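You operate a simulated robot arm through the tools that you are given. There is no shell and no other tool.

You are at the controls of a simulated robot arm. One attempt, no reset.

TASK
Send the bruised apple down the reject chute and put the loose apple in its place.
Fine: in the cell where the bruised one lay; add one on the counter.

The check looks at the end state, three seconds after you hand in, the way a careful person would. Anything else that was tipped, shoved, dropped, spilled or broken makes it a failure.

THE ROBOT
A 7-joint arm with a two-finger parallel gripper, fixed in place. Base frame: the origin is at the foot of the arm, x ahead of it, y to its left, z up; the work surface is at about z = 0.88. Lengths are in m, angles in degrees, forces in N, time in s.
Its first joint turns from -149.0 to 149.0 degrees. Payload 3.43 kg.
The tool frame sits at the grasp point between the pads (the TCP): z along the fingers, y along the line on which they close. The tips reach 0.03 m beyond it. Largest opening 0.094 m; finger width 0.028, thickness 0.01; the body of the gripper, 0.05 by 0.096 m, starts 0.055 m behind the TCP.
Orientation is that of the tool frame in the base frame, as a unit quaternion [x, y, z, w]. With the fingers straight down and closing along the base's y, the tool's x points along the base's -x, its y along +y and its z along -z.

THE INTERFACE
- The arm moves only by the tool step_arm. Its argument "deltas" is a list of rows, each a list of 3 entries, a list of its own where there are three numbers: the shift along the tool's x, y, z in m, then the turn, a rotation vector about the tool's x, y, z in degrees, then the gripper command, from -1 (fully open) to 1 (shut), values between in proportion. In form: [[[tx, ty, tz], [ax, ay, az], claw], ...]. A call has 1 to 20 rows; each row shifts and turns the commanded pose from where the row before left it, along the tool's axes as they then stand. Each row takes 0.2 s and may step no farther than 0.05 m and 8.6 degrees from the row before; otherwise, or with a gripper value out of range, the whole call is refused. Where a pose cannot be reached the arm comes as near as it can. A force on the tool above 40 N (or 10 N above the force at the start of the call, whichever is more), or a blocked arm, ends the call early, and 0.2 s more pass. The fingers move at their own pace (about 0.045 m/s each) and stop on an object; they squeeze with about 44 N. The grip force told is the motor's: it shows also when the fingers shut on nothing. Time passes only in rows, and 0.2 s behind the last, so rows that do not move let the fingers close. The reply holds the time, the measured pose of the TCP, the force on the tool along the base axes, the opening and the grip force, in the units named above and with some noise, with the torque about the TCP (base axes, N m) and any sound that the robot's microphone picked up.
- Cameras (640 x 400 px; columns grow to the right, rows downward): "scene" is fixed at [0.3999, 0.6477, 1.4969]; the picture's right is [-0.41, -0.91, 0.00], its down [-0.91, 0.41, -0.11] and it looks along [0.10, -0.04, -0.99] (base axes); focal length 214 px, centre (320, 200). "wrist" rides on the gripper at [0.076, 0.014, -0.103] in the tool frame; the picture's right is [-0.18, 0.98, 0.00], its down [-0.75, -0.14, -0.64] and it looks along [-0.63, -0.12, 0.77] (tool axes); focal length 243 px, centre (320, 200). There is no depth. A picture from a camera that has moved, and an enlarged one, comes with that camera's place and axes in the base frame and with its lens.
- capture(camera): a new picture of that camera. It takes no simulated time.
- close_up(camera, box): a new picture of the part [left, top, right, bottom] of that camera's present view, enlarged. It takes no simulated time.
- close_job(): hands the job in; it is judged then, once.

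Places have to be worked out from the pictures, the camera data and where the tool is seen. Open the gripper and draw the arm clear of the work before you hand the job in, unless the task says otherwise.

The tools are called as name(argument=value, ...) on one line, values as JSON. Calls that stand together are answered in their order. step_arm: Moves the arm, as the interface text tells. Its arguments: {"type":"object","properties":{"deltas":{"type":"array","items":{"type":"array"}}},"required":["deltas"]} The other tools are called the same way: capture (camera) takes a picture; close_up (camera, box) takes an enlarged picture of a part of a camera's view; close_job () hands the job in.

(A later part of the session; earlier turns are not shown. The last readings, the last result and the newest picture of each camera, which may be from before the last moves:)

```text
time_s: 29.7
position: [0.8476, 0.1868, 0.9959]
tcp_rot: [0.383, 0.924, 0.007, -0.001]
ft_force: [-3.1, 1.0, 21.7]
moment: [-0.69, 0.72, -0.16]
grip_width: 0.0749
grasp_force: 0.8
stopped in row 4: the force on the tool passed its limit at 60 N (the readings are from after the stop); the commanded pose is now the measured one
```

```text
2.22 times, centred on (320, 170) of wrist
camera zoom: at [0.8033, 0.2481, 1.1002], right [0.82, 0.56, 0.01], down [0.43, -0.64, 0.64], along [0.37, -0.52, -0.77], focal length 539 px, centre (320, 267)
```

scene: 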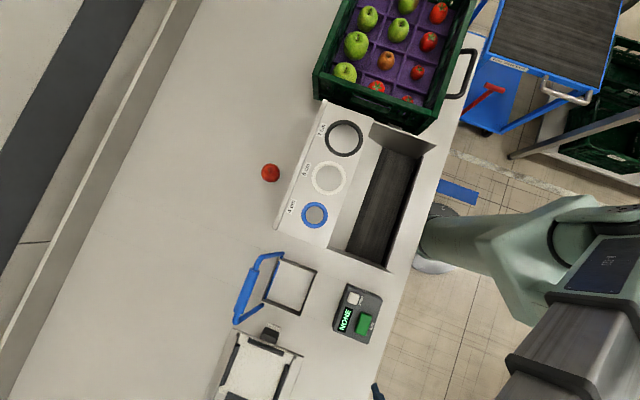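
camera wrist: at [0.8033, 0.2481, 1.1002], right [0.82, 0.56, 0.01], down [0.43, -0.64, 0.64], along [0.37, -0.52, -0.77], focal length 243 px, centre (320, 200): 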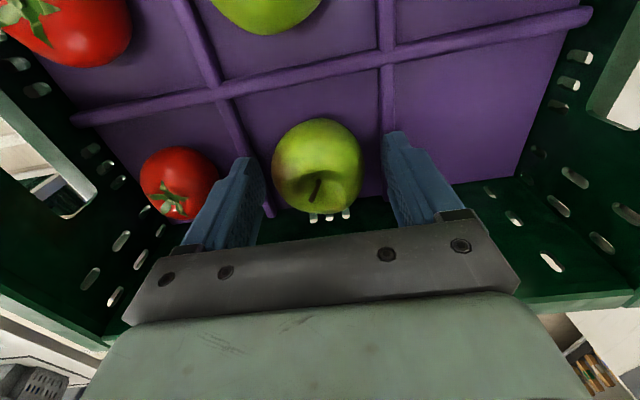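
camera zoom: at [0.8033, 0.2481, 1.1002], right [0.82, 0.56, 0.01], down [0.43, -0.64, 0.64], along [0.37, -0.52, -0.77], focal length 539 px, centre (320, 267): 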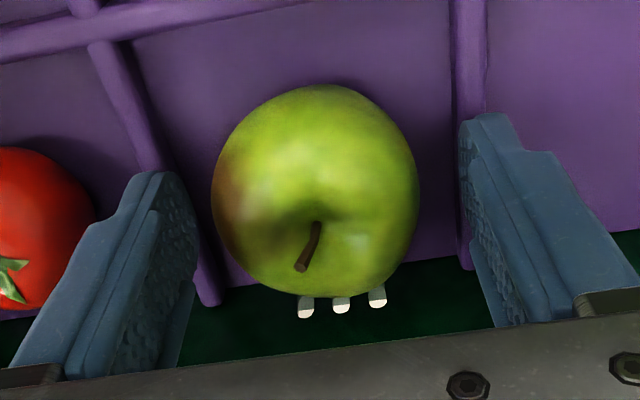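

The tips touched down on the divider ribs at z ≈ 0.966 (upward force, the apple is untouched). I lift a few millimetres, narrow the fingers to clear the ribs, then lower a little inside the cell.

step_arm(deltas=[[[0, 0, -0.005], [0, 0, 0], -0.5], [[0, 0, 0], [0, 0, 0], -0.3], [[0, 0, 0], [0, 0, 0], -0.3]])

close_up(camera="wrist", box=[180, 80, 460, 260])

```text
time_s: 30.5
position: [0.8501, 0.1875, 0.999]
tcp_rot: [0.383, 0.924, 0.007, 0.0]
ft_force: [0.1, -1.2, -0.3]
moment: [0.0, 0.0, 0.02]
grip_width: 0.0611
grasp_force: 0.1
```

```text
2.22 times, centred on (320, 170) of wrist
camera zoom: at [0.8047, 0.2486, 1.1027], right [0.82, 0.57, 0.01], down [0.43, -0.64, 0.64], along [0.37, -0.52, -0.77], focal length 539 px, centre (320, 267)
```

zoom: 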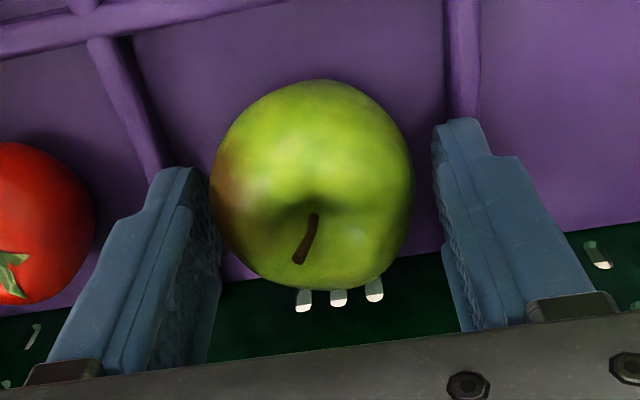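

The fingers now straddle the apple inside the ribs, with the apple about 2 mm to the left of centre. I correct that, lower about 1.2 cm and close.

step_arm(deltas=[[[0, -0.0025, 0.0], [0, 0, 0], -0.3], [[0, 0, 0.006], [0, 0, 0], -0.3], [[0, 0, 0.006], [0, 0, 0], -0.3], [[0, 0, 0], [0, 0, 0], -0.1], [[0, 0, 0], [0, 0, 0], 0.3], [[0, 0, 0], [0, 0, 0], 0.3], [[0, 0, 0], [0, 0, 0], 0.3]])

capture(camera="wrist")

```text
time_s: 31.2
position: [0.8472, 0.1836, 0.9961]
tcp_rot: [0.383, 0.924, 0.008, 0.001]
ft_force: [-3.2, 1.0, 19.4]
moment: [-0.61, 0.63, -0.12]
grip_width: 0.0616
grasp_force: 0.6
stopped in row 3: the force on the tool passed its limit at 52 N (the readings are from after the stop); the commanded pose is now the measured one
```

```text
taken
camera wrist: at [0.8027, 0.2464, 1.1001], right [0.83, 0.56, 0.01], down [0.43, -0.64, 0.64], along [0.37, -0.52, -0.77], focal length 243 px, centre (320, 200)
```

wrist: 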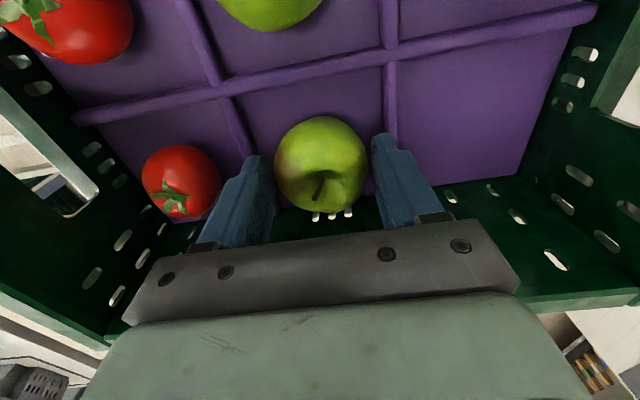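

Same contact height; the torque places it at the left finger on the left rib. I lift 3 mm, narrow a bit more so the finger comes off the rib, and try lowering just a few millimetres before closing.

step_arm(deltas=[[[0, 0.001, -0.004], [0, 0, 0], -0.3], [[0, 0, 0], [0, 0, 0], -0.21], [[0, 0, 0], [0, 0, 0], -0.21], [[0, 0, 0.005], [0, 0, 0], -0.21], [[0, 0, 0.004], [0, 0, 0], -0.21]])

close_up(camera="wrist", box=[180, 80, 460, 260])

```text
time_s: 32.5
position: [0.8493, 0.1854, 0.9905]
tcp_rot: [0.382, 0.924, 0.007, 0.001]
ft_force: [0.1, 0.2, 0.7]
moment: [0.0, -0.02, 0.02]
grip_width: 0.0568
grasp_force: 0.1
```

```text
2.22 times, centred on (320, 170) of wrist
camera zoom: at [0.8038, 0.2471, 1.0939], right [0.82, 0.56, 0.01], down [0.43, -0.64, 0.64], along [0.37, -0.52, -0.77], focal length 539 px, centre (320, 267)
```

zoom: 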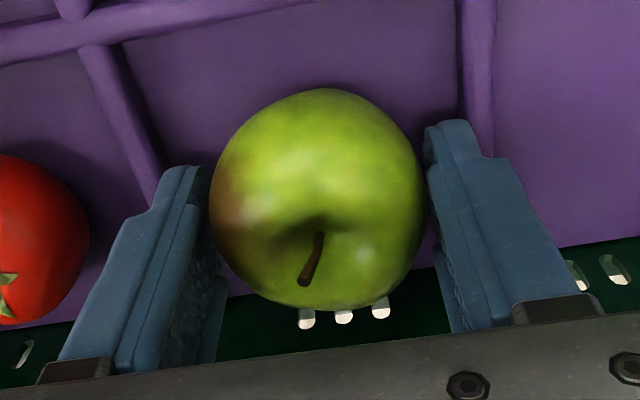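

Clear now: no contact at z = 0.9905 and the apple is centred. I lower 4 mm more and close on it.

step_arm(deltas=[[[0, 0, 0.004], [0, 0, 0], -0.21], [[0, 0, 0], [0, 0, 0], 0.2], [[0, 0, 0], [0, 0, 0], 0.5], [[0, 0, 0], [0, 0, 0], 0.5], [[0, 0, 0], [0, 0, 0], 0.5]])

close_up(camera="wrist", box=[180, 80, 460, 260])

```text
time_s: 33.6
position: [0.8486, 0.1853, 0.9871]
tcp_rot: [0.383, 0.924, 0.008, 0.002]
ft_force: [0.7, 0.8, 5.5]
moment: [0.02, 0.06, -0.05]
grip_width: 0.0525
grasp_force: 44.0
```

```text
2.22 times, centred on (320, 170) of wrist
camera zoom: at [0.8035, 0.2469, 1.0901], right [0.82, 0.57, 0.01], down [0.43, -0.64, 0.64], along [0.37, -0.52, -0.77], focal length 539 px, centre (320, 267)
```

zoom: 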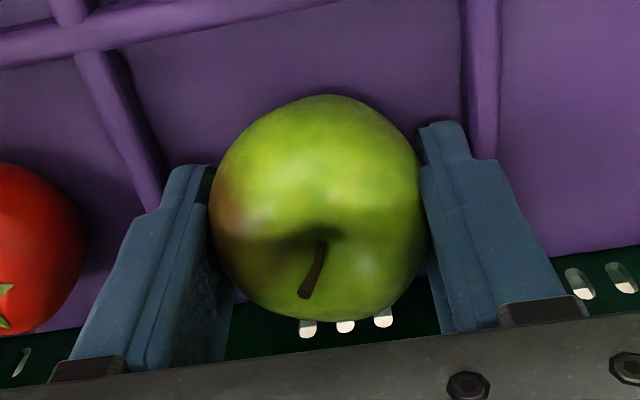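

The apple is gripped at 5.25 cm with 44 N. I lift straight up out of the crate and check it is still held.

step_arm(deltas=[[[0, 0, -0.015], [0, 0, 0], 0.5], [[0, 0, -0.025], [0, 0, 0], 0.5], [[0, 0, -0.03], [0, 0, 0], 0.5], [[0, 0, -0.03], [0, 0, 0], 0.5], [[0, 0, -0.03], [0, 0, 0], 0.5], [[0, 0, -0.02], [0, 0, 0], 0.5], [[0, 0, 0], [0, 0, 0], 0.5]])

capture(camera="wrist")

```text
time_s: 35.2
position: [0.8463, 0.1816, 1.1358]
tcp_rot: [0.383, 0.924, 0.007, 0.002]
ft_force: [0.9, 0.6, -0.7]
moment: [0.02, -0.01, 0.0]
grip_width: 0.0524
grasp_force: 43.8
```

```text
taken
camera wrist: at [0.801, 0.2442, 1.2392], right [0.82, 0.56, 0.01], down [0.43, -0.64, 0.64], along [0.37, -0.52, -0.77], focal length 243 px, centre (320, 200)
```

wrist: 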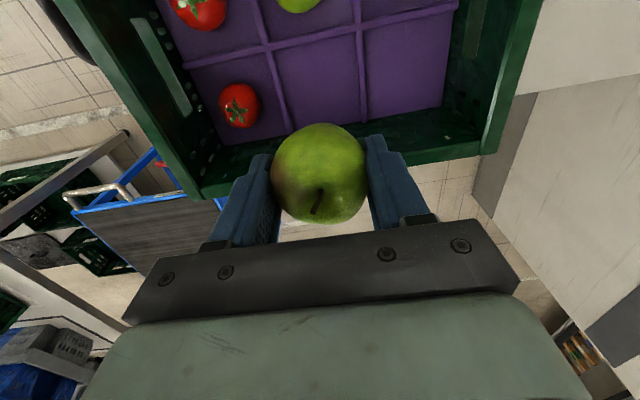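

The apple is secure. I carry it at this height back along the counter to a hover over the reject frame.

step_arm(deltas=[[[0.0465, 0.0016, 0], [0, 0, 0], 0.5], [[0.0465, 0.0016, 0], [0, 0, 0], 0.5], [[0.0465, 0.0016, 0], [0, 0, 0], 0.5], [[0.0465, 0.0016, 0], [0, 0, 0], 0.5], [[0.0465, 0.0016, 0], [0, 0, 0], 0.5], [[0.0465, 0.0016, 0], [0, 0, 0], 0.5], [[0.0465, 0.0016, 0], [0, 0, 0], 0.5], [[0.0465, 0.0016, 0], [0, 0, 0], 0.5], [[0.0465, 0.0016, 0], [0, 0, 0], 0.5], [[0.0465, 0.0016, 0], [0, 0, 0], 0.5], [[0.0465, 0.0016, 0], [0, 0, 0], 0.5], [[0.0465, 0.0016, 0], [0, 0, 0], 0.5], [[0.0465, 0.0016, 0], [0, 0, 0], 0.5], [[0.0465, 0.0016, 0], [0, 0, 0], 0.5], [[0.0465, 0.0016, 0], [0, 0, 0], 0.5], [[0.0465, 0.0016, 0], [0, 0, 0], 0.5], [[0.0465, 0.0016, 0], [0, 0, 0], 0.5], [[0.0465, 0.0016, 0], [0, 0, 0], 0.5], [[0, 0, 0], [0, 0, 0], 0.5]])

capture(camera="wrist")

capture(camera="scene")

```text
time_s: 39.2
position: [0.2749, 0.7969, 1.1428]
tcp_rot: [0.383, 0.924, 0.007, 0.0]
ft_force: [0.3, -0.1, -1.6]
moment: [-0.03, 0.0, 0.06]
grip_width: 0.0524
grasp_force: 44.1
```

```text
taken
camera wrist: at [0.2308, 0.859, 1.2458], right [0.83, 0.56, 0.01], down [0.43, -0.64, 0.64], along [0.37, -0.52, -0.77], focal length 243 px, centre (320, 200)
```

wrist: 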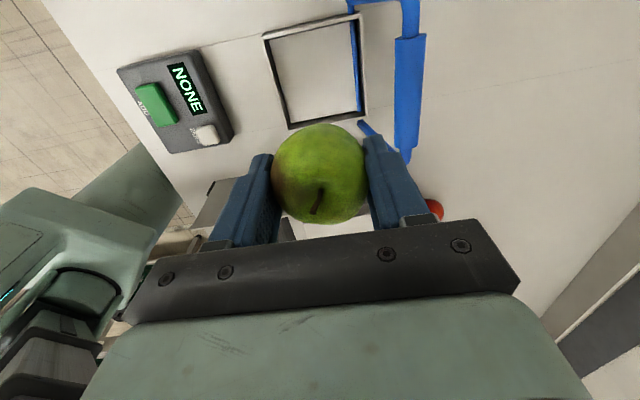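

```text
taken
```

scene: 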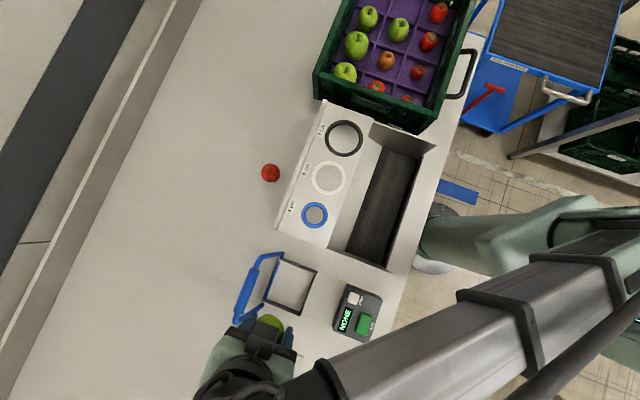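

The frame is directly beneath the held apple (frame centre at about column 321, row 73, as predicted for a straight drop). I descend most of the way, keeping clear of the blue handle.

step_arm(deltas=[[[0, 0, 0.035], [0, 0, 0], 0.5], [[0, 0, 0.035], [0, 0, 0], 0.5], [[0, 0, 0.035], [0, 0, 0], 0.5], [[0, 0, 0.035], [0, 0, 0], 0.5], [[0, 0, 0.03], [0, 0, 0], 0.5], [[0, 0, 0], [0, 0, 0], 0.5]])

capture(camera="wrist")

close_up(camera="scene", box=[200, 230, 400, 380])

```text
time_s: 40.6
position: [0.2791, 0.8003, 0.9673]
tcp_rot: [0.383, 0.924, 0.007, 0.001]
ft_force: [1.0, -0.1, -0.5]
moment: [0.03, 0.0, 0.04]
grip_width: 0.0523
grasp_force: 44.6
```

```text
taken
camera wrist: at [0.2334, 0.862, 1.0708], right [0.82, 0.56, 0.01], down [0.43, -0.64, 0.64], along [0.37, -0.52, -0.77], focal length 243 px, centre (320, 200)
```

wrist: 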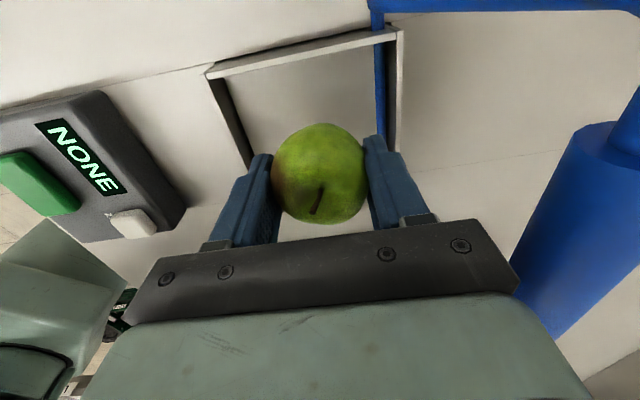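

```text
2.67 times, centred on (300, 305) of scene
camera zoom: at [0.3999, 0.6477, 1.4969], right [-0.41, -0.91, 0.0], down [-0.91, 0.41, -0.11], along [0.1, -0.04, -0.99], focal length 572 px, centre (373, -80)
```

zoom: 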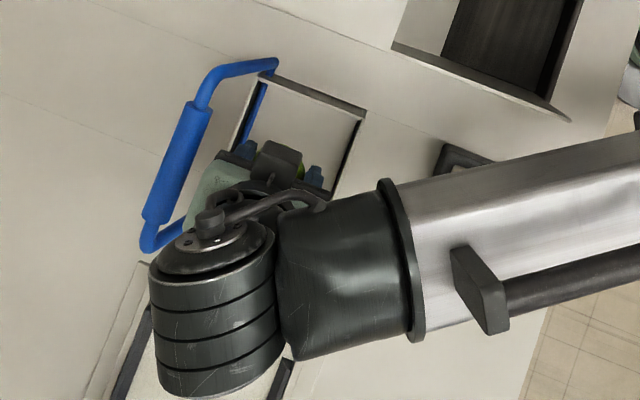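

The apple is centred over the frame; I nudge 6 mm away from the axle side, lower the last 3 cm and open just enough to release it onto the flap.

step_arm(deltas=[[[-0.002, -0.006, 0.01], [0, 0, 0], 0.5], [[0, 0, 0.012], [0, 0, 0], 0.5], [[0, 0, 0.01], [0, 0, 0], 0.5], [[0, 0, 0], [0, 0, 0], 0.5]])

capture(camera="wrist")

```text
time_s: 41.6
position: [0.276, 0.7931, 0.9364]
tcp_rot: [0.383, 0.924, 0.007, 0.0]
ft_force: [-0.7, 0.5, 0.7]
moment: [-0.02, 0.0, 0.01]
grip_width: 0.0524
grasp_force: 43.4
```

```text
taken
camera wrist: at [0.2306, 0.8555, 1.04], right [0.82, 0.56, 0.01], down [0.43, -0.64, 0.64], along [0.37, -0.52, -0.77], focal length 243 px, centre (320, 200)
```

wrist: 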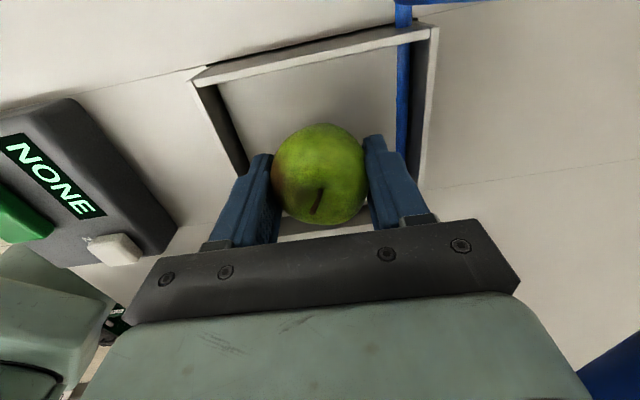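

The apple hangs about a centimetre above the flap inside the frame. I release it and raise the hand.

step_arm(deltas=[[[0, 0, 0], [0, 0, 0], -0.2], [[0, 0, 0], [0, 0, 0], -0.45], [[0, 0, 0], [0, 0, 0], -0.45], [[0, 0, 0], [0, 0, 0], -0.45], [[0, 0, -0.02], [0, 0, 0], -0.45], [[0, 0, -0.035], [0, 0, 0], -0.45], [[0, 0, -0.04], [0, 0, 0], -0.45], [[0, 0, -0.04], [0, 0, 0], -0.45], [[0, 0, -0.03], [0, 0, 0], -0.45]])

capture(camera="wrist")

```text
time_s: 43.6
position: [0.2743, 0.7916, 1.1029]
tcp_rot: [0.383, 0.924, 0.007, 0.001]
ft_force: [-0.1, -0.5, 0.2]
moment: [0.01, 0.04, -0.02]
grip_width: 0.0681
grasp_force: 0.0
```

```text
taken
camera wrist: at [0.2293, 0.8536, 1.2063], right [0.82, 0.56, 0.01], down [0.43, -0.64, 0.64], along [0.37, -0.52, -0.77], focal length 243 px, centre (320, 200)
```

wrist: 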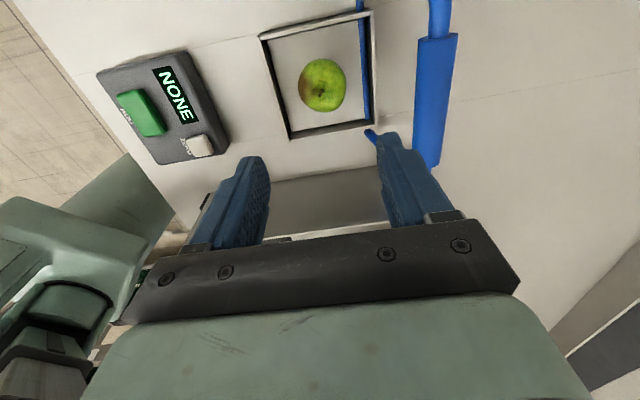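

The bruised apple rests on the flap inside the frame. Next I move over the handle bar (about 0.086 m outward), fingers open to straddle it.

step_arm(deltas=[[[0, 0.03, -0.01], [0, 0, 0], -0.6], [[0, 0.03, 0], [0, 0, 0], -0.6], [[0, 0.026, 0], [0, 0, 0], -0.6], [[0, 0, 0], [0, 0, 0], -0.6]])

capture(camera="wrist")

```text
time_s: 44.6
position: [0.3332, 0.8525, 1.1136]
tcp_rot: [0.383, 0.924, 0.006, 0.002]
ft_force: [0.2, 0.4, 0.5]
moment: [0.02, -0.01, 0.03]
grip_width: 0.0753
grasp_force: 0.1
```

```text
taken
camera wrist: at [0.2887, 0.9147, 1.2175], right [0.82, 0.57, 0.01], down [0.43, -0.64, 0.64], along [0.37, -0.52, -0.77], focal length 243 px, centre (320, 200)
```

wrist: 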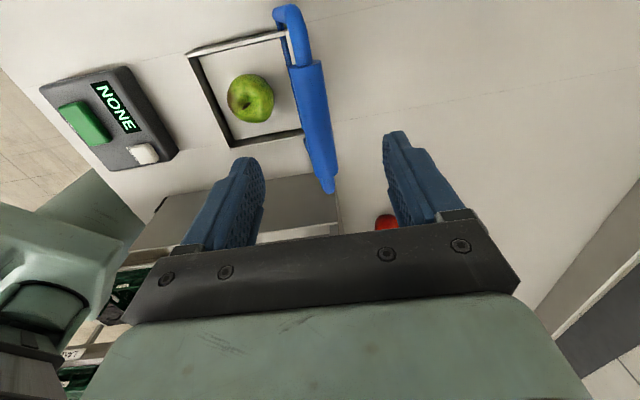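

The handle bar lies nearly centred between the fingers. I lower around it and narrow the fingers to a loose cage.

step_arm(deltas=[[[0, -0.004, 0.03], [0, 0, 0], -0.6], [[0, 0, 0.035], [0, 0, 0], -0.6], [[0, 0, 0.028], [0, 0, 0], -0.6], [[0, 0, 0], [0, 0, 0], 0.1], [[0, 0, 0], [0, 0, 0], 0.1], [[0, 0, 0], [0, 0, 0], 0.1]])

capture(camera="wrist")

close_up(camera="scene", box=[200, 230, 400, 380])

```text
time_s: 46.0
position: [0.331, 0.848, 1.0224]
tcp_rot: [0.383, 0.924, 0.008, 0.001]
ft_force: [0.1, 0.8, -0.1]
moment: [-0.02, 0.01, -0.02]
grip_width: 0.0424
grasp_force: 0.2
```

```text
taken
camera wrist: at [0.2864, 0.9097, 1.1253], right [0.82, 0.56, 0.01], down [0.43, -0.64, 0.64], along [0.37, -0.52, -0.77], focal length 243 px, centre (320, 200)
```

wrist: 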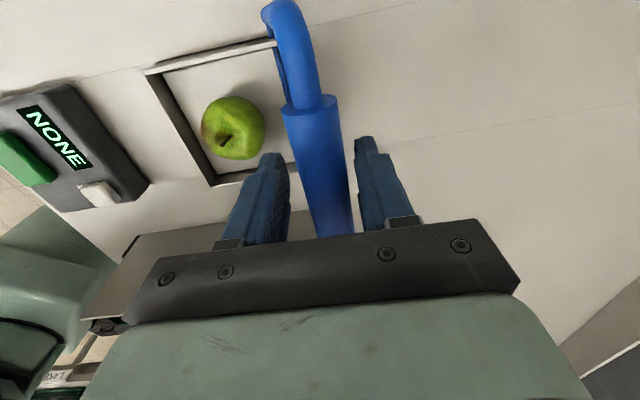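

```text
2.67 times, centred on (300, 305) of scene
camera zoom: at [0.3999, 0.6477, 1.4969], right [-0.41, -0.91, 0.0], down [-0.91, 0.41, -0.11], along [0.1, -0.04, -0.99], focal length 572 px, centre (373, -80)
```

zoom: 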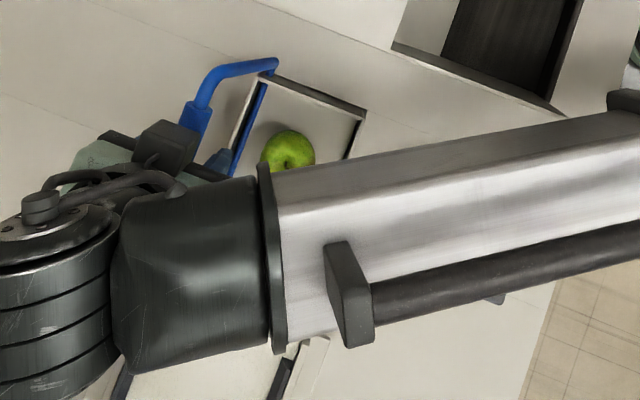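

The bar is caged. I pull it gently 2.7 cm towards the robot side along its arc and watch force and flap.

step_arm(deltas=[[[0, -0.009, -0.001], [0, 0, 0], 0.1], [[0, -0.009, -0.001], [0, 0, 0], 0.1], [[0, -0.009, -0.001], [0, 0, 0], 0.1], [[0, -0.005, 0], [0, 0, 0], 0.1]])

capture(camera="wrist")

close_up(camera="scene", box=[200, 230, 400, 380])

```text
time_s: 47.0
position: [0.3088, 0.8244, 1.021]
tcp_rot: [0.382, 0.924, 0.008, 0.002]
ft_force: [2.3, 0.8, 0.2]
moment: [0.01, -0.01, -0.05]
grip_width: 0.0432
grasp_force: 0.8
```

```text
taken
camera wrist: at [0.2641, 0.8875, 1.125], right [0.82, 0.57, 0.01], down [0.43, -0.64, 0.64], along [0.37, -0.52, -0.77], focal length 243 px, centre (320, 200)
```

wrist: 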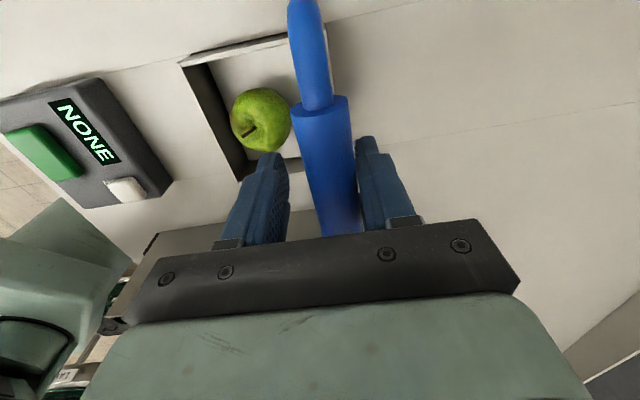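

```text
2.67 times, centred on (300, 305) of scene
camera zoom: at [0.3999, 0.6477, 1.4969], right [-0.41, -0.91, 0.0], down [-0.91, 0.41, -0.11], along [0.1, -0.04, -0.99], focal length 572 px, centre (373, -80)
```

zoom: 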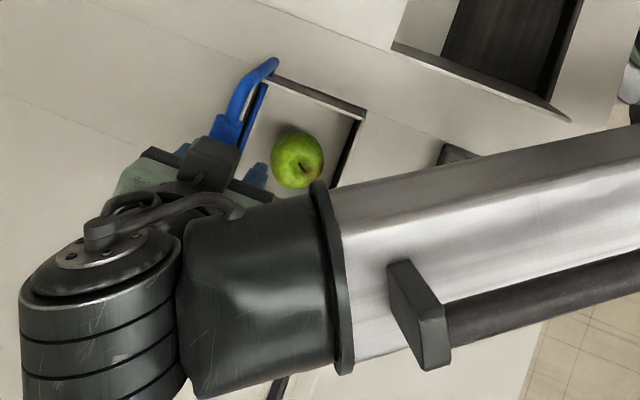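

It moves easily with about 2 N and the flap tilts the right way: the apple has rolled to the low side. I continue along the arc.

step_arm(deltas=[[[0, -0.014, 0.0], [0, 0, 0], 0.1], [[0, -0.014, 0.001], [0, 0, 0], 0.1], [[0, -0.014, 0.002], [0, 0, 0], 0.1], [[0, -0.012, 0.005], [0, 0, 0], 0.1], [[0, -0.012, 0.008], [0, 0, 0], 0.1]])

capture(camera="wrist")

close_up(camera="scene", box=[200, 230, 400, 380])

```text
time_s: 48.2
position: [0.2628, 0.7789, 1.0073]
tcp_rot: [0.383, 0.924, 0.008, 0.002]
ft_force: [1.5, 0.5, 0.0]
moment: [-0.02, 0.02, -0.02]
grip_width: 0.0434
grasp_force: 0.9
```

```text
taken
camera wrist: at [0.2182, 0.8415, 1.1108], right [0.82, 0.57, 0.01], down [0.43, -0.64, 0.64], along [0.37, -0.52, -0.77], focal length 243 px, centre (320, 200)
```

wrist: 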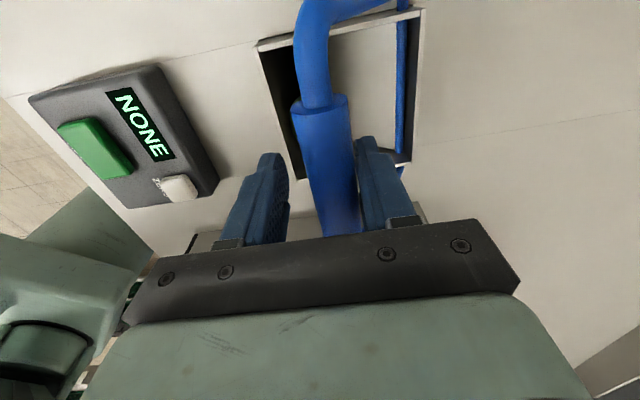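

```text
2.67 times, centred on (300, 305) of scene
camera zoom: at [0.3999, 0.6477, 1.4969], right [-0.41, -0.91, 0.0], down [-0.91, 0.41, -0.11], along [0.1, -0.04, -0.99], focal length 572 px, centre (373, -80)
```

zoom: 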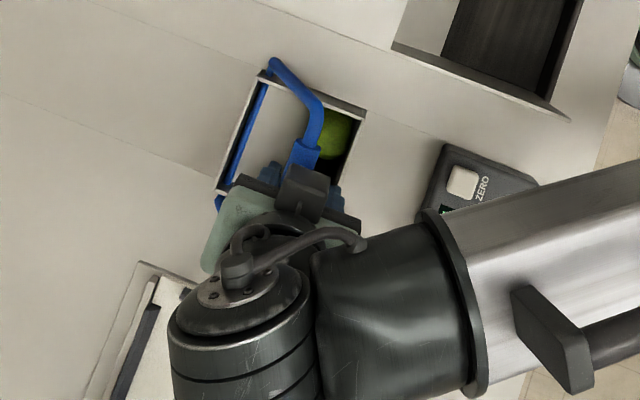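

The apple has slid down to the flap's open edge but is still visible in the gap; I keep pulling further down the arc.

step_arm(deltas=[[[0, -0.012, 0.008], [0, 0, 0], 0.1], [[0, -0.011, 0.009], [0, 0, 0], 0.1], [[0, -0.009, 0.01], [0, 0, 0], 0.1], [[0, -0.008, 0.01], [0, 0, 0], 0.1], [[0, 0, 0], [0, 0, 0], 0.1]])

capture(camera="wrist")

close_up(camera="scene", box=[200, 230, 400, 380])

```text
time_s: 49.5
position: [0.2358, 0.752, 0.9677]
tcp_rot: [0.383, 0.924, 0.006, 0.001]
ft_force: [2.0, 1.5, 0.8]
moment: [0.02, 0.02, 0.01]
grip_width: 0.0437
grasp_force: 0.9
```

```text
taken
camera wrist: at [0.1915, 0.8144, 1.071], right [0.82, 0.56, 0.01], down [0.43, -0.64, 0.64], along [0.37, -0.52, -0.77], focal length 243 px, centre (320, 200)
```

wrist: 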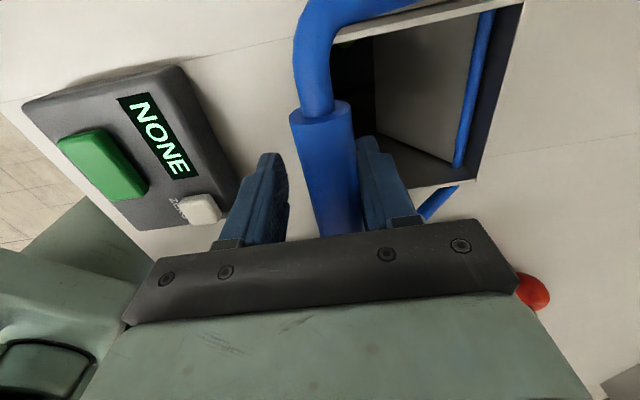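

```text
2.67 times, centred on (300, 305) of scene
camera zoom: at [0.3999, 0.6477, 1.4969], right [-0.41, -0.91, 0.0], down [-0.91, 0.41, -0.11], along [0.1, -0.04, -0.99], focal length 572 px, centre (373, -80)
```

zoom: 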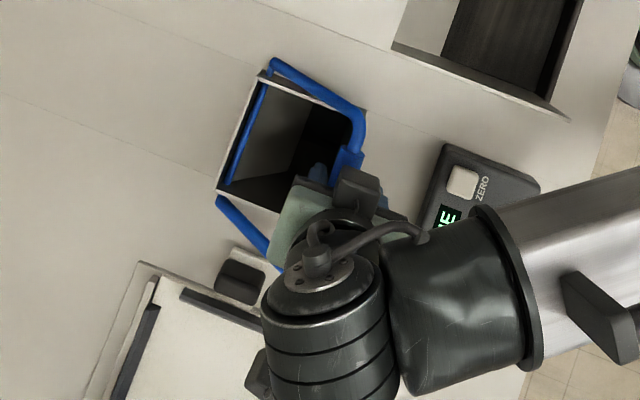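

The flap hangs well open now. I zoom in to check whether the apple has gone.

close_up(camera="wrist", box=[300, 0, 520, 180])

close_up(camera="scene", box=[260, 240, 350, 310])

```text
2.22 times, centred on (410, 90) of wrist
camera zoom: at [0.1915, 0.8144, 1.071], right [0.82, 0.56, 0.01], down [0.43, -0.64, 0.64], along [0.37, -0.52, -0.77], focal length 539 px, centre (120, 444)
```

zoom: 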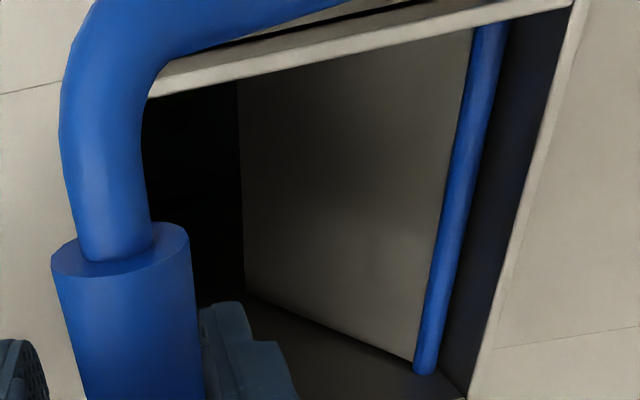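

```text
5.71 times, centred on (305, 275) of scene
camera zoom: at [0.3999, 0.6477, 1.4969], right [-0.41, -0.91, 0.0], down [-0.91, 0.41, -0.11], along [0.1, -0.04, -0.99], focal length 1226 px, centre (406, -229)
```

zoom: 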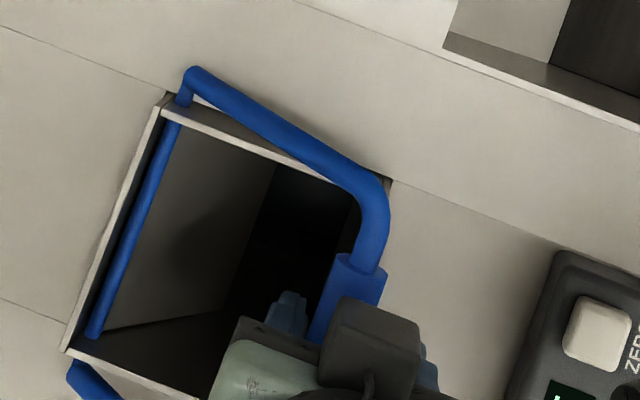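

The opening is empty and dark: the apple has gone down. I guide the handle back along the same arc to its resting position.

step_arm(deltas=[[[0, 0.008, -0.01], [0, 0, 0], 0.1], [[0, 0.009, -0.01], [0, 0, 0], 0.1], [[0, 0.011, -0.009], [0, 0, 0], 0.1], [[0, 0.012, -0.008], [0, 0, 0], 0.1], [[0, 0.012, -0.008], [0, 0, 0], 0.1], [[0, 0.012, -0.005], [0, 0, 0], 0.1], [[0, 0.014, -0.002], [0, 0, 0], 0.1], [[0, 0.014, -0.001], [0, 0, 0], 0.1], [[0, 0.014, 0], [0, 0, 0], 0.1], [[0, 0.009, 0], [0, 0, 0], 0.1], [[0, 0.009, 0.001], [0, 0, 0], 0.1], [[0, 0.009, 0.001], [0, 0, 0], 0.1], [[0, 0, 0], [0, 0, 0], 0.1]])

capture(camera="wrist")

close_up(camera="scene", box=[200, 230, 400, 380])

```text
time_s: 52.2
position: [0.3274, 0.8445, 1.0203]
tcp_rot: [0.382, 0.924, 0.007, 0.001]
ft_force: [0.2, -0.9, -0.1]
moment: [0.0, 0.0, 0.01]
grip_width: 0.0424
grasp_force: 0.0
```

```text
taken
camera wrist: at [0.2841, 0.9075, 1.1244], right [0.82, 0.57, 0.01], down [0.43, -0.64, 0.64], along [0.37, -0.52, -0.77], focal length 243 px, centre (320, 200)
```

wrist: 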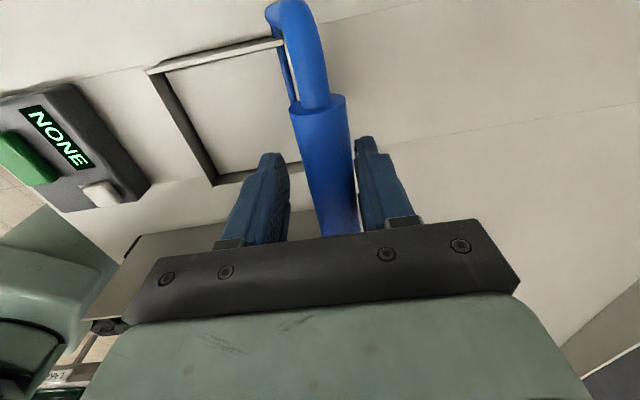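

```text
2.67 times, centred on (300, 305) of scene
camera zoom: at [0.3999, 0.6477, 1.4969], right [-0.41, -0.91, 0.0], down [-0.91, 0.41, -0.11], along [0.1, -0.04, -0.99], focal length 572 px, centre (373, -80)
```

zoom: 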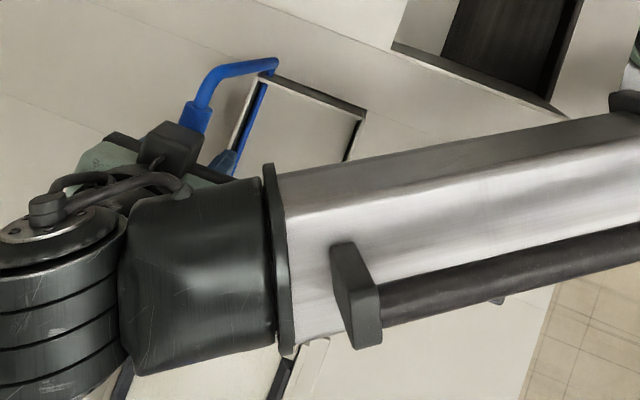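

The frame is empty, the flap shut and the handle back at rest. I open, rise clear of the handle and head over to the loose red apple near (0.587, 0.72).

step_arm(deltas=[[[0, 0, 0], [0, 0, 0], -0.6], [[0, 0, 0], [0, 0, 0], -0.6], [[0, 0, -0.03], [0, 0, 0], -0.6], [[0, 0, -0.035], [0, 0, 0], -0.6], [[0, 0, -0.035], [0, 0, 0], -0.6], [[0, 0, -0.01], [0, 0, 0], -0.6], [[-0.0388, 0.0136, 0], [0, 0, 0], -0.6], [[-0.0388, 0.0136, 0], [0, 0, 0], -0.6], [[-0.0388, 0.0136, 0], [0, 0, 0], -0.6], [[-0.0388, 0.0136, 0], [0, 0, 0], -0.6], [[-0.0388, 0.0136, 0], [0, 0, 0], -0.6], [[-0.0388, 0.0136, 0], [0, 0, 0], -0.6], [[-0.0388, 0.0136, 0], [0, 0, 0], -0.6], [[0, 0, 0], [0, 0, 0], -0.6]])

capture(camera="wrist")

capture(camera="scene")

```text
time_s: 55.2
position: [0.588, 0.7195, 1.1339]
tcp_rot: [0.383, 0.924, 0.007, 0.001]
ft_force: [0.8, -0.8, -0.1]
moment: [-0.01, 0.01, 0.02]
grip_width: 0.0751
grasp_force: 0.0
```

```text
taken
camera wrist: at [0.5433, 0.7801, 1.2367], right [0.82, 0.57, 0.01], down [0.43, -0.64, 0.64], along [0.37, -0.52, -0.77], focal length 243 px, centre (320, 200)
```

wrist: 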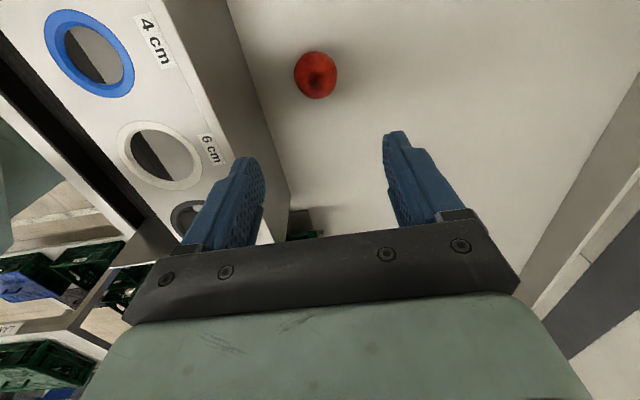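

```text
taken
```

scene: 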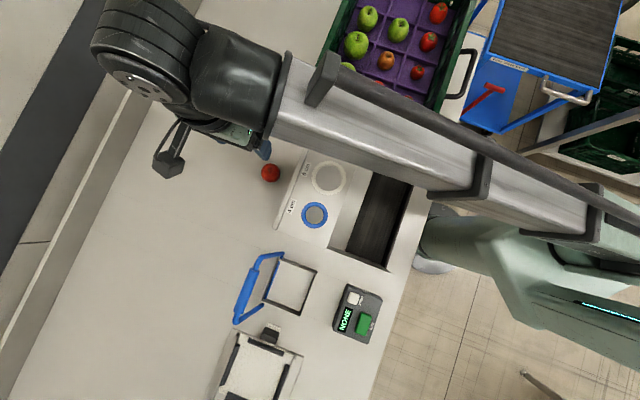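

The red apple is about 5 cm across, standing at (0.584, 0.720), about 7 cm clear of the board's side. I descend most of the way with a small correction.

step_arm(deltas=[[[0.003, -0.0026, 0.035], [0, 0, 0], -0.55], [[0, 0, 0.036], [0, 0, 0], -0.55], [[0, 0, 0.036], [0, 0, 0], -0.55], [[0, 0, 0.036], [0, 0, 0], -0.55], [[0, 0, 0.03], [0, 0, 0], -0.55], [[0, 0, 0], [0, 0, 0], -0.55]])

capture(camera="wrist")

```text
time_s: 56.6
position: [0.5809, 0.7236, 0.9594]
tcp_rot: [0.383, 0.924, 0.008, 0.001]
ft_force: [0.2, 0.3, -0.1]
moment: [0.01, -0.01, 0.01]
grip_width: 0.0729
grasp_force: 0.0
```

```text
taken
camera wrist: at [0.5367, 0.7858, 1.0633], right [0.82, 0.56, 0.01], down [0.43, -0.64, 0.64], along [0.37, -0.52, -0.77], focal length 243 px, centre (320, 200)
```

wrist: 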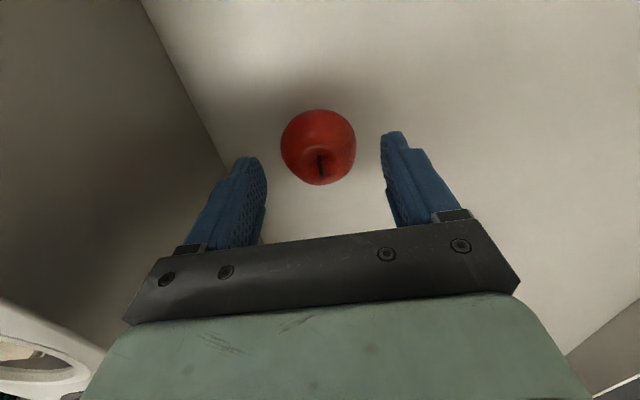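

The apple is nearly centred, about 6 mm further ahead. I correct, go down to z ≈ 0.918 (tips just above the counter) and close.

step_arm(deltas=[[[-0.006, -0.0015, 0.012], [0, 0, 0], -0.55], [[0, 0, 0.015], [0, 0, 0], -0.55], [[0, 0, 0.014], [0, 0, 0], -0.55], [[0, 0, 0], [0, 0, 0], -0.3], [[0, 0, 0], [0, 0, 0], 0.3], [[0, 0, 0], [0, 0, 0], 0.6], [[0, 0, 0], [0, 0, 0], 0.6], [[0, 0, 0], [0, 0, 0], 0.6]])

capture(camera="wrist")

```text
time_s: 58.5
position: [0.5869, 0.7168, 0.9176]
tcp_rot: [0.383, 0.924, 0.008, 0.001]
ft_force: [-0.2, 0.4, 0.5]
moment: [0.0, -0.04, -0.05]
grip_width: 0.0523
grasp_force: 44.3
```

```text
taken
camera wrist: at [0.5423, 0.7797, 1.0212], right [0.82, 0.57, 0.01], down [0.43, -0.64, 0.64], along [0.37, -0.52, -0.77], focal length 243 px, centre (320, 200)
```

wrist: 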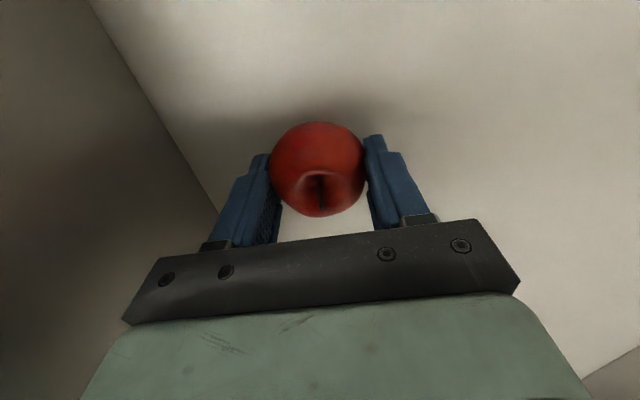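

The red apple is gripped at 5.2 cm. I lift it well clear and carry it to a hover over the emptied cell.

step_arm(deltas=[[[0, 0, -0.02], [0, 0, 0], 0.6], [[0, 0, -0.035], [0, 0, 0], 0.6], [[0, 0, -0.04], [0, 0, 0], 0.6], [[0, 0, -0.04], [0, 0, 0], 0.6], [[0, 0, -0.04], [0, 0, 0], 0.6], [[0, 0, -0.04], [0, 0, 0], 0.6], [[0, 0, -0.01], [0, 0, 0], 0.6], [[-0.0432, -0.0146, 0], [0, 0, 0], 0.6], [[-0.0432, -0.0146, 0], [0, 0, 0], 0.6], [[-0.0432, -0.0146, 0], [0, 0, 0], 0.6], [[-0.0432, -0.0146, 0], [0, 0, 0], 0.6], [[-0.0432, -0.0146, 0], [0, 0, 0], 0.6], [[-0.0432, -0.0146, 0], [0, 0, 0], 0.6], [[-0.0432, -0.0146, 0], [0, 0, 0], 0.6], [[-0.0432, -0.0146, 0], [0, 0, 0], 0.6], [[-0.0432, -0.0146, 0], [0, 0, 0], 0.6], [[-0.0432, -0.0146, 0], [0, 0, 0], 0.6], [[-0.0432, -0.0146, 0], [0, 0, 0], 0.6], [[-0.0432, -0.0146, 0], [0, 0, 0], 0.6], [[-0.0432, -0.0146, 0], [0, 0, 0], 0.6]])

capture(camera="wrist")

```text
time_s: 62.6
position: [0.8484, 0.1832, 1.1336]
tcp_rot: [0.383, 0.924, 0.007, 0.0]
ft_force: [-0.3, 0.8, -0.5]
moment: [0.0, -0.03, 0.0]
grip_width: 0.0521
grasp_force: 44.4
```

```text
taken
camera wrist: at [0.8038, 0.2447, 1.2373], right [0.82, 0.57, 0.01], down [0.43, -0.64, 0.64], along [0.37, -0.52, -0.77], focal length 243 px, centre (320, 200)
```

wrist: 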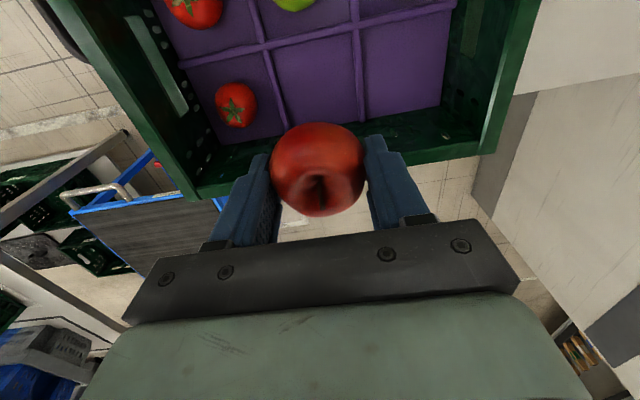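

I'm centred on the vacant cell (ribs at n ≈ ±4.3 cm either side). I lower to just above rib height and check again.

step_arm(deltas=[[[0, -0.0012, 0.035], [0, 0, 0], 0.6], [[0, -0.0012, 0.035], [0, 0, 0], 0.6], [[0, -0.0012, 0.035], [0, 0, 0], 0.6], [[0, 0, 0.022], [0, 0, 0], 0.6], [[0, 0, 0], [0, 0, 0], 0.6]])

capture(camera="wrist")

close_up(camera="wrist", box=[180, 80, 460, 260])

```text
time_s: 63.9
position: [0.8471, 0.1819, 1.0097]
tcp_rot: [0.382, 0.924, 0.007, 0.001]
ft_force: [-0.3, 0.0, -0.9]
moment: [0.01, -0.01, -0.01]
grip_width: 0.0522
grasp_force: 43.5
```

```text
taken
camera wrist: at [0.8016, 0.2436, 1.113], right [0.82, 0.56, 0.01], down [0.43, -0.64, 0.64], along [0.37, -0.52, -0.77], focal length 243 px, centre (320, 200)
```

wrist: 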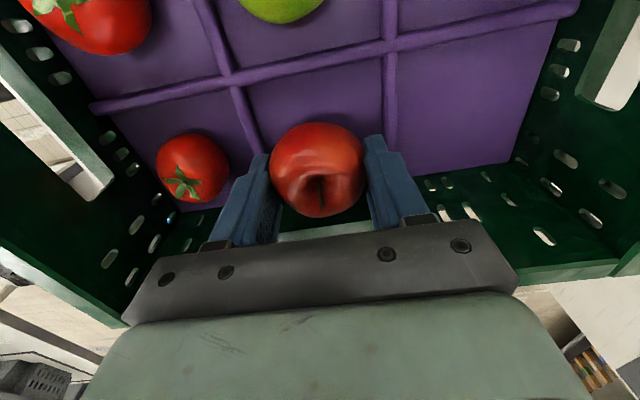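

```text
2.22 times, centred on (320, 170) of wrist
camera zoom: at [0.8016, 0.2436, 1.113], right [0.82, 0.56, 0.01], down [0.43, -0.64, 0.64], along [0.37, -0.52, -0.77], focal length 539 px, centre (320, 267)
```

zoom: 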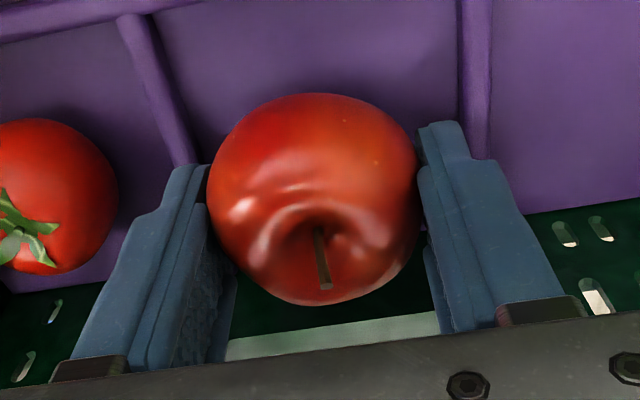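

Well placed between the ribs. I lower the last two centimetres slowly, watching for contact.

step_arm(deltas=[[[0, 0.0015, 0.006], [0, 0, 0], 0.6], [[0, 0, 0.006], [0, 0, 0], 0.6], [[0, 0, 0.005], [0, 0, 0], 0.6], [[0, 0, 0.004], [0, 0, 0], 0.6], [[0, 0, 0], [0, 0, 0], 0.6]])

close_up(camera="wrist", box=[180, 80, 460, 260])

```text
time_s: 65.0
position: [0.8479, 0.1845, 0.992]
tcp_rot: [0.383, 0.924, 0.009, 0.002]
ft_force: [-1.7, 4.2, 37.3]
moment: [0.3, 0.11, -0.01]
grip_width: 0.0524
grasp_force: 43.8
```

```text
2.22 times, centred on (320, 170) of wrist
camera zoom: at [0.8035, 0.2456, 1.0951], right [0.82, 0.57, 0.02], down [0.43, -0.64, 0.64], along [0.37, -0.52, -0.77], focal length 539 px, centre (320, 267)
```

zoom: 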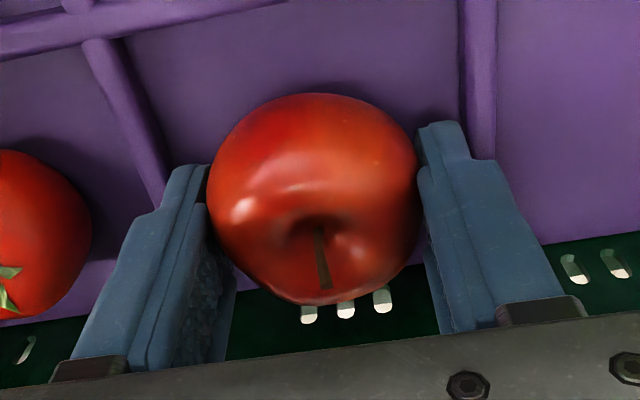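

The apple is on the cell floor (37 N upward reaction). I ease off 3 mm, open gently to about 6 cm, and rise.

step_arm(deltas=[[[0, 0, -0.003], [0, 0, 0], 0.6], [[0, 0, 0], [0, 0, 0], 0.0], [[0, 0, 0], [0, 0, 0], -0.27], [[0, 0, 0], [0, 0, 0], -0.27], [[0, 0, 0], [0, 0, 0], -0.27]])

close_up(camera="wrist", box=[180, 80, 460, 260])

```text
time_s: 66.2
position: [0.849, 0.1835, 0.9916]
tcp_rot: [0.383, 0.924, 0.007, 0.0]
ft_force: [-1.3, -1.7, -2.0]
moment: [-0.12, 0.12, 0.02]
grip_width: 0.0584
grasp_force: 0.0
```

```text
2.22 times, centred on (320, 170) of wrist
camera zoom: at [0.8044, 0.246, 1.0957], right [0.83, 0.56, 0.01], down [0.43, -0.64, 0.64], along [0.37, -0.52, -0.77], focal length 539 px, centre (320, 267)
```

zoom: 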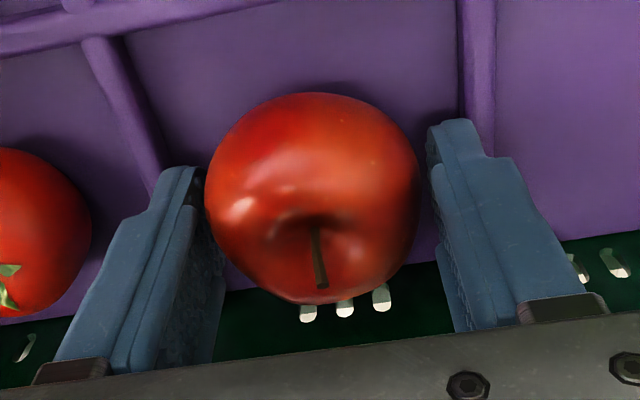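

The fingers are off the apple (5.8 cm opening). I rise straight up and verify it stays put.

step_arm(deltas=[[[0, 0.0005, -0.006], [0, 0, 0], -0.25], [[0, 0, -0.012], [0, 0, 0], -0.27], [[0, 0, -0.025], [0, 0, 0], -0.4], [[0, 0, -0.035], [0, 0, 0], -0.4], [[0, 0, -0.035], [0, 0, 0], -0.4], [[0, 0, -0.03], [0, 0, 0], -0.4]])

capture(camera="wrist")

```text
time_s: 67.7
position: [0.8487, 0.1815, 1.1373]
tcp_rot: [0.382, 0.924, 0.007, 0.001]
ft_force: [-0.6, -0.5, -0.9]
moment: [0.0, -0.01, 0.02]
grip_width: 0.0657
grasp_force: 0.0
```

```text
taken
camera wrist: at [0.8033, 0.2446, 1.2411], right [0.82, 0.56, 0.01], down [0.43, -0.64, 0.64], along [0.37, -0.52, -0.77], focal length 243 px, centre (320, 200)
```

wrist: 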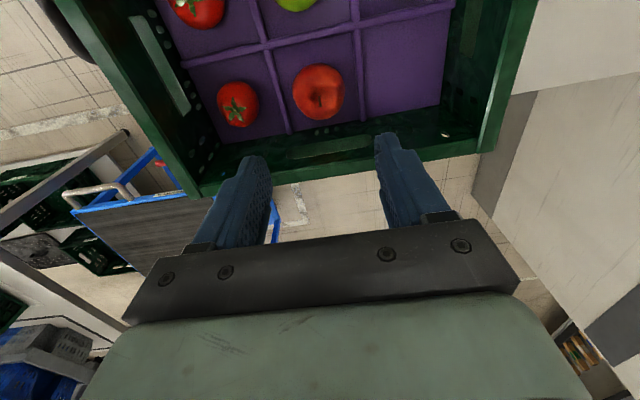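

The red apple sits in the bruised one's cell. Next is the counter: I close the fingers while travelling back along the counter to near the ADD button.

step_arm(deltas=[[[0.0473, -0.0016, 0], [0, 0, 0], -0.4], [[0.0473, -0.0016, 0], [0, 0, 0], 1], [[0.0473, -0.0016, 0], [0, 0, 0], 1], [[0.0473, -0.0016, 0], [0, 0, 0], 1], [[0.0473, -0.0016, 0], [0, 0, 0], 1], [[0.0473, -0.0016, 0], [0, 0, 0], 1], [[0.0473, -0.0016, 0], [0, 0, 0], 1], [[0.0473, -0.0016, 0], [0, 0, 0], 1], [[0.0473, -0.0016, 0], [0, 0, 0], 1], [[0.0473, -0.0016, 0], [0, 0, 0], 1], [[0.0473, -0.0016, 0], [0, 0, 0], 1], [[0.0473, -0.0016, 0], [0, 0, 0], 1], [[0.0473, -0.0016, 0], [0, 0, 0], 1], [[0.0473, -0.0016, 0], [0, 0, 0], 1], [[0.0473, -0.0016, 0], [0, 0, 0], 1], [[0.0473, -0.0016, 0], [0, 0, 0], 1], [[0.0473, -0.0016, 0], [0, 0, 0], 1], [[0.0473, -0.0016, 0], [0, 0, 0], 1], [[0, 0, 0], [0, 0, 0], 1]])

capture(camera="wrist")

close_up(camera="scene", box=[300, 0, 500, 125])

```text
time_s: 71.7
position: [0.2224, 0.7648, 1.1364]
tcp_rot: [0.383, 0.924, 0.007, 0.001]
ft_force: [0.3, 0.1, 0.4]
moment: [-0.03, 0.02, -0.01]
grip_width: 0.0001
grasp_force: 32.8
```

```text
taken
camera wrist: at [0.1776, 0.8271, 1.2404], right [0.83, 0.56, 0.01], down [0.43, -0.64, 0.64], along [0.37, -0.52, -0.77], focal length 243 px, centre (320, 200)
```

wrist: 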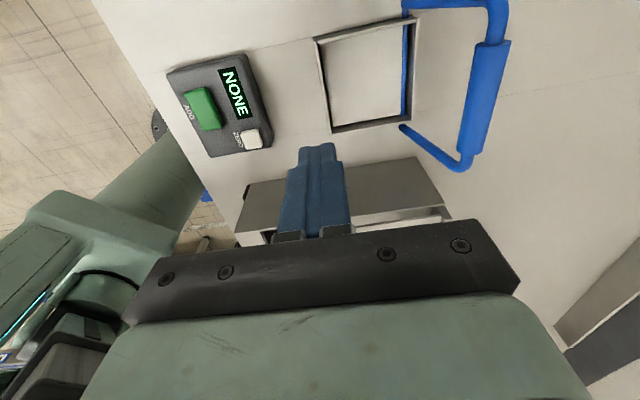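

```text
3.20 times, centred on (400, 62) of scene
camera zoom: at [0.3999, 0.6477, 1.4969], right [-0.41, -0.91, 0.0], down [-0.91, 0.41, -0.11], along [0.1, -0.04, -0.99], focal length 686 px, centre (64, 640)
```

zoom: 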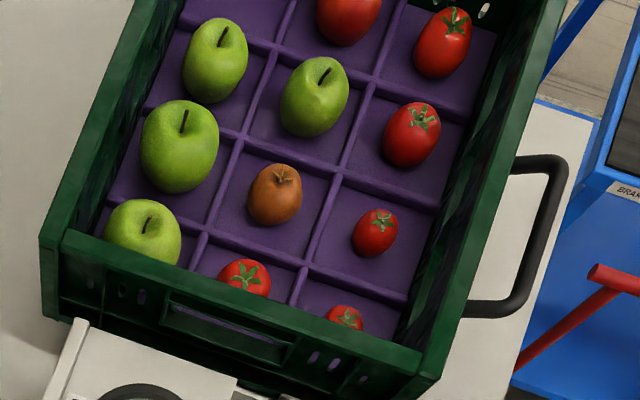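

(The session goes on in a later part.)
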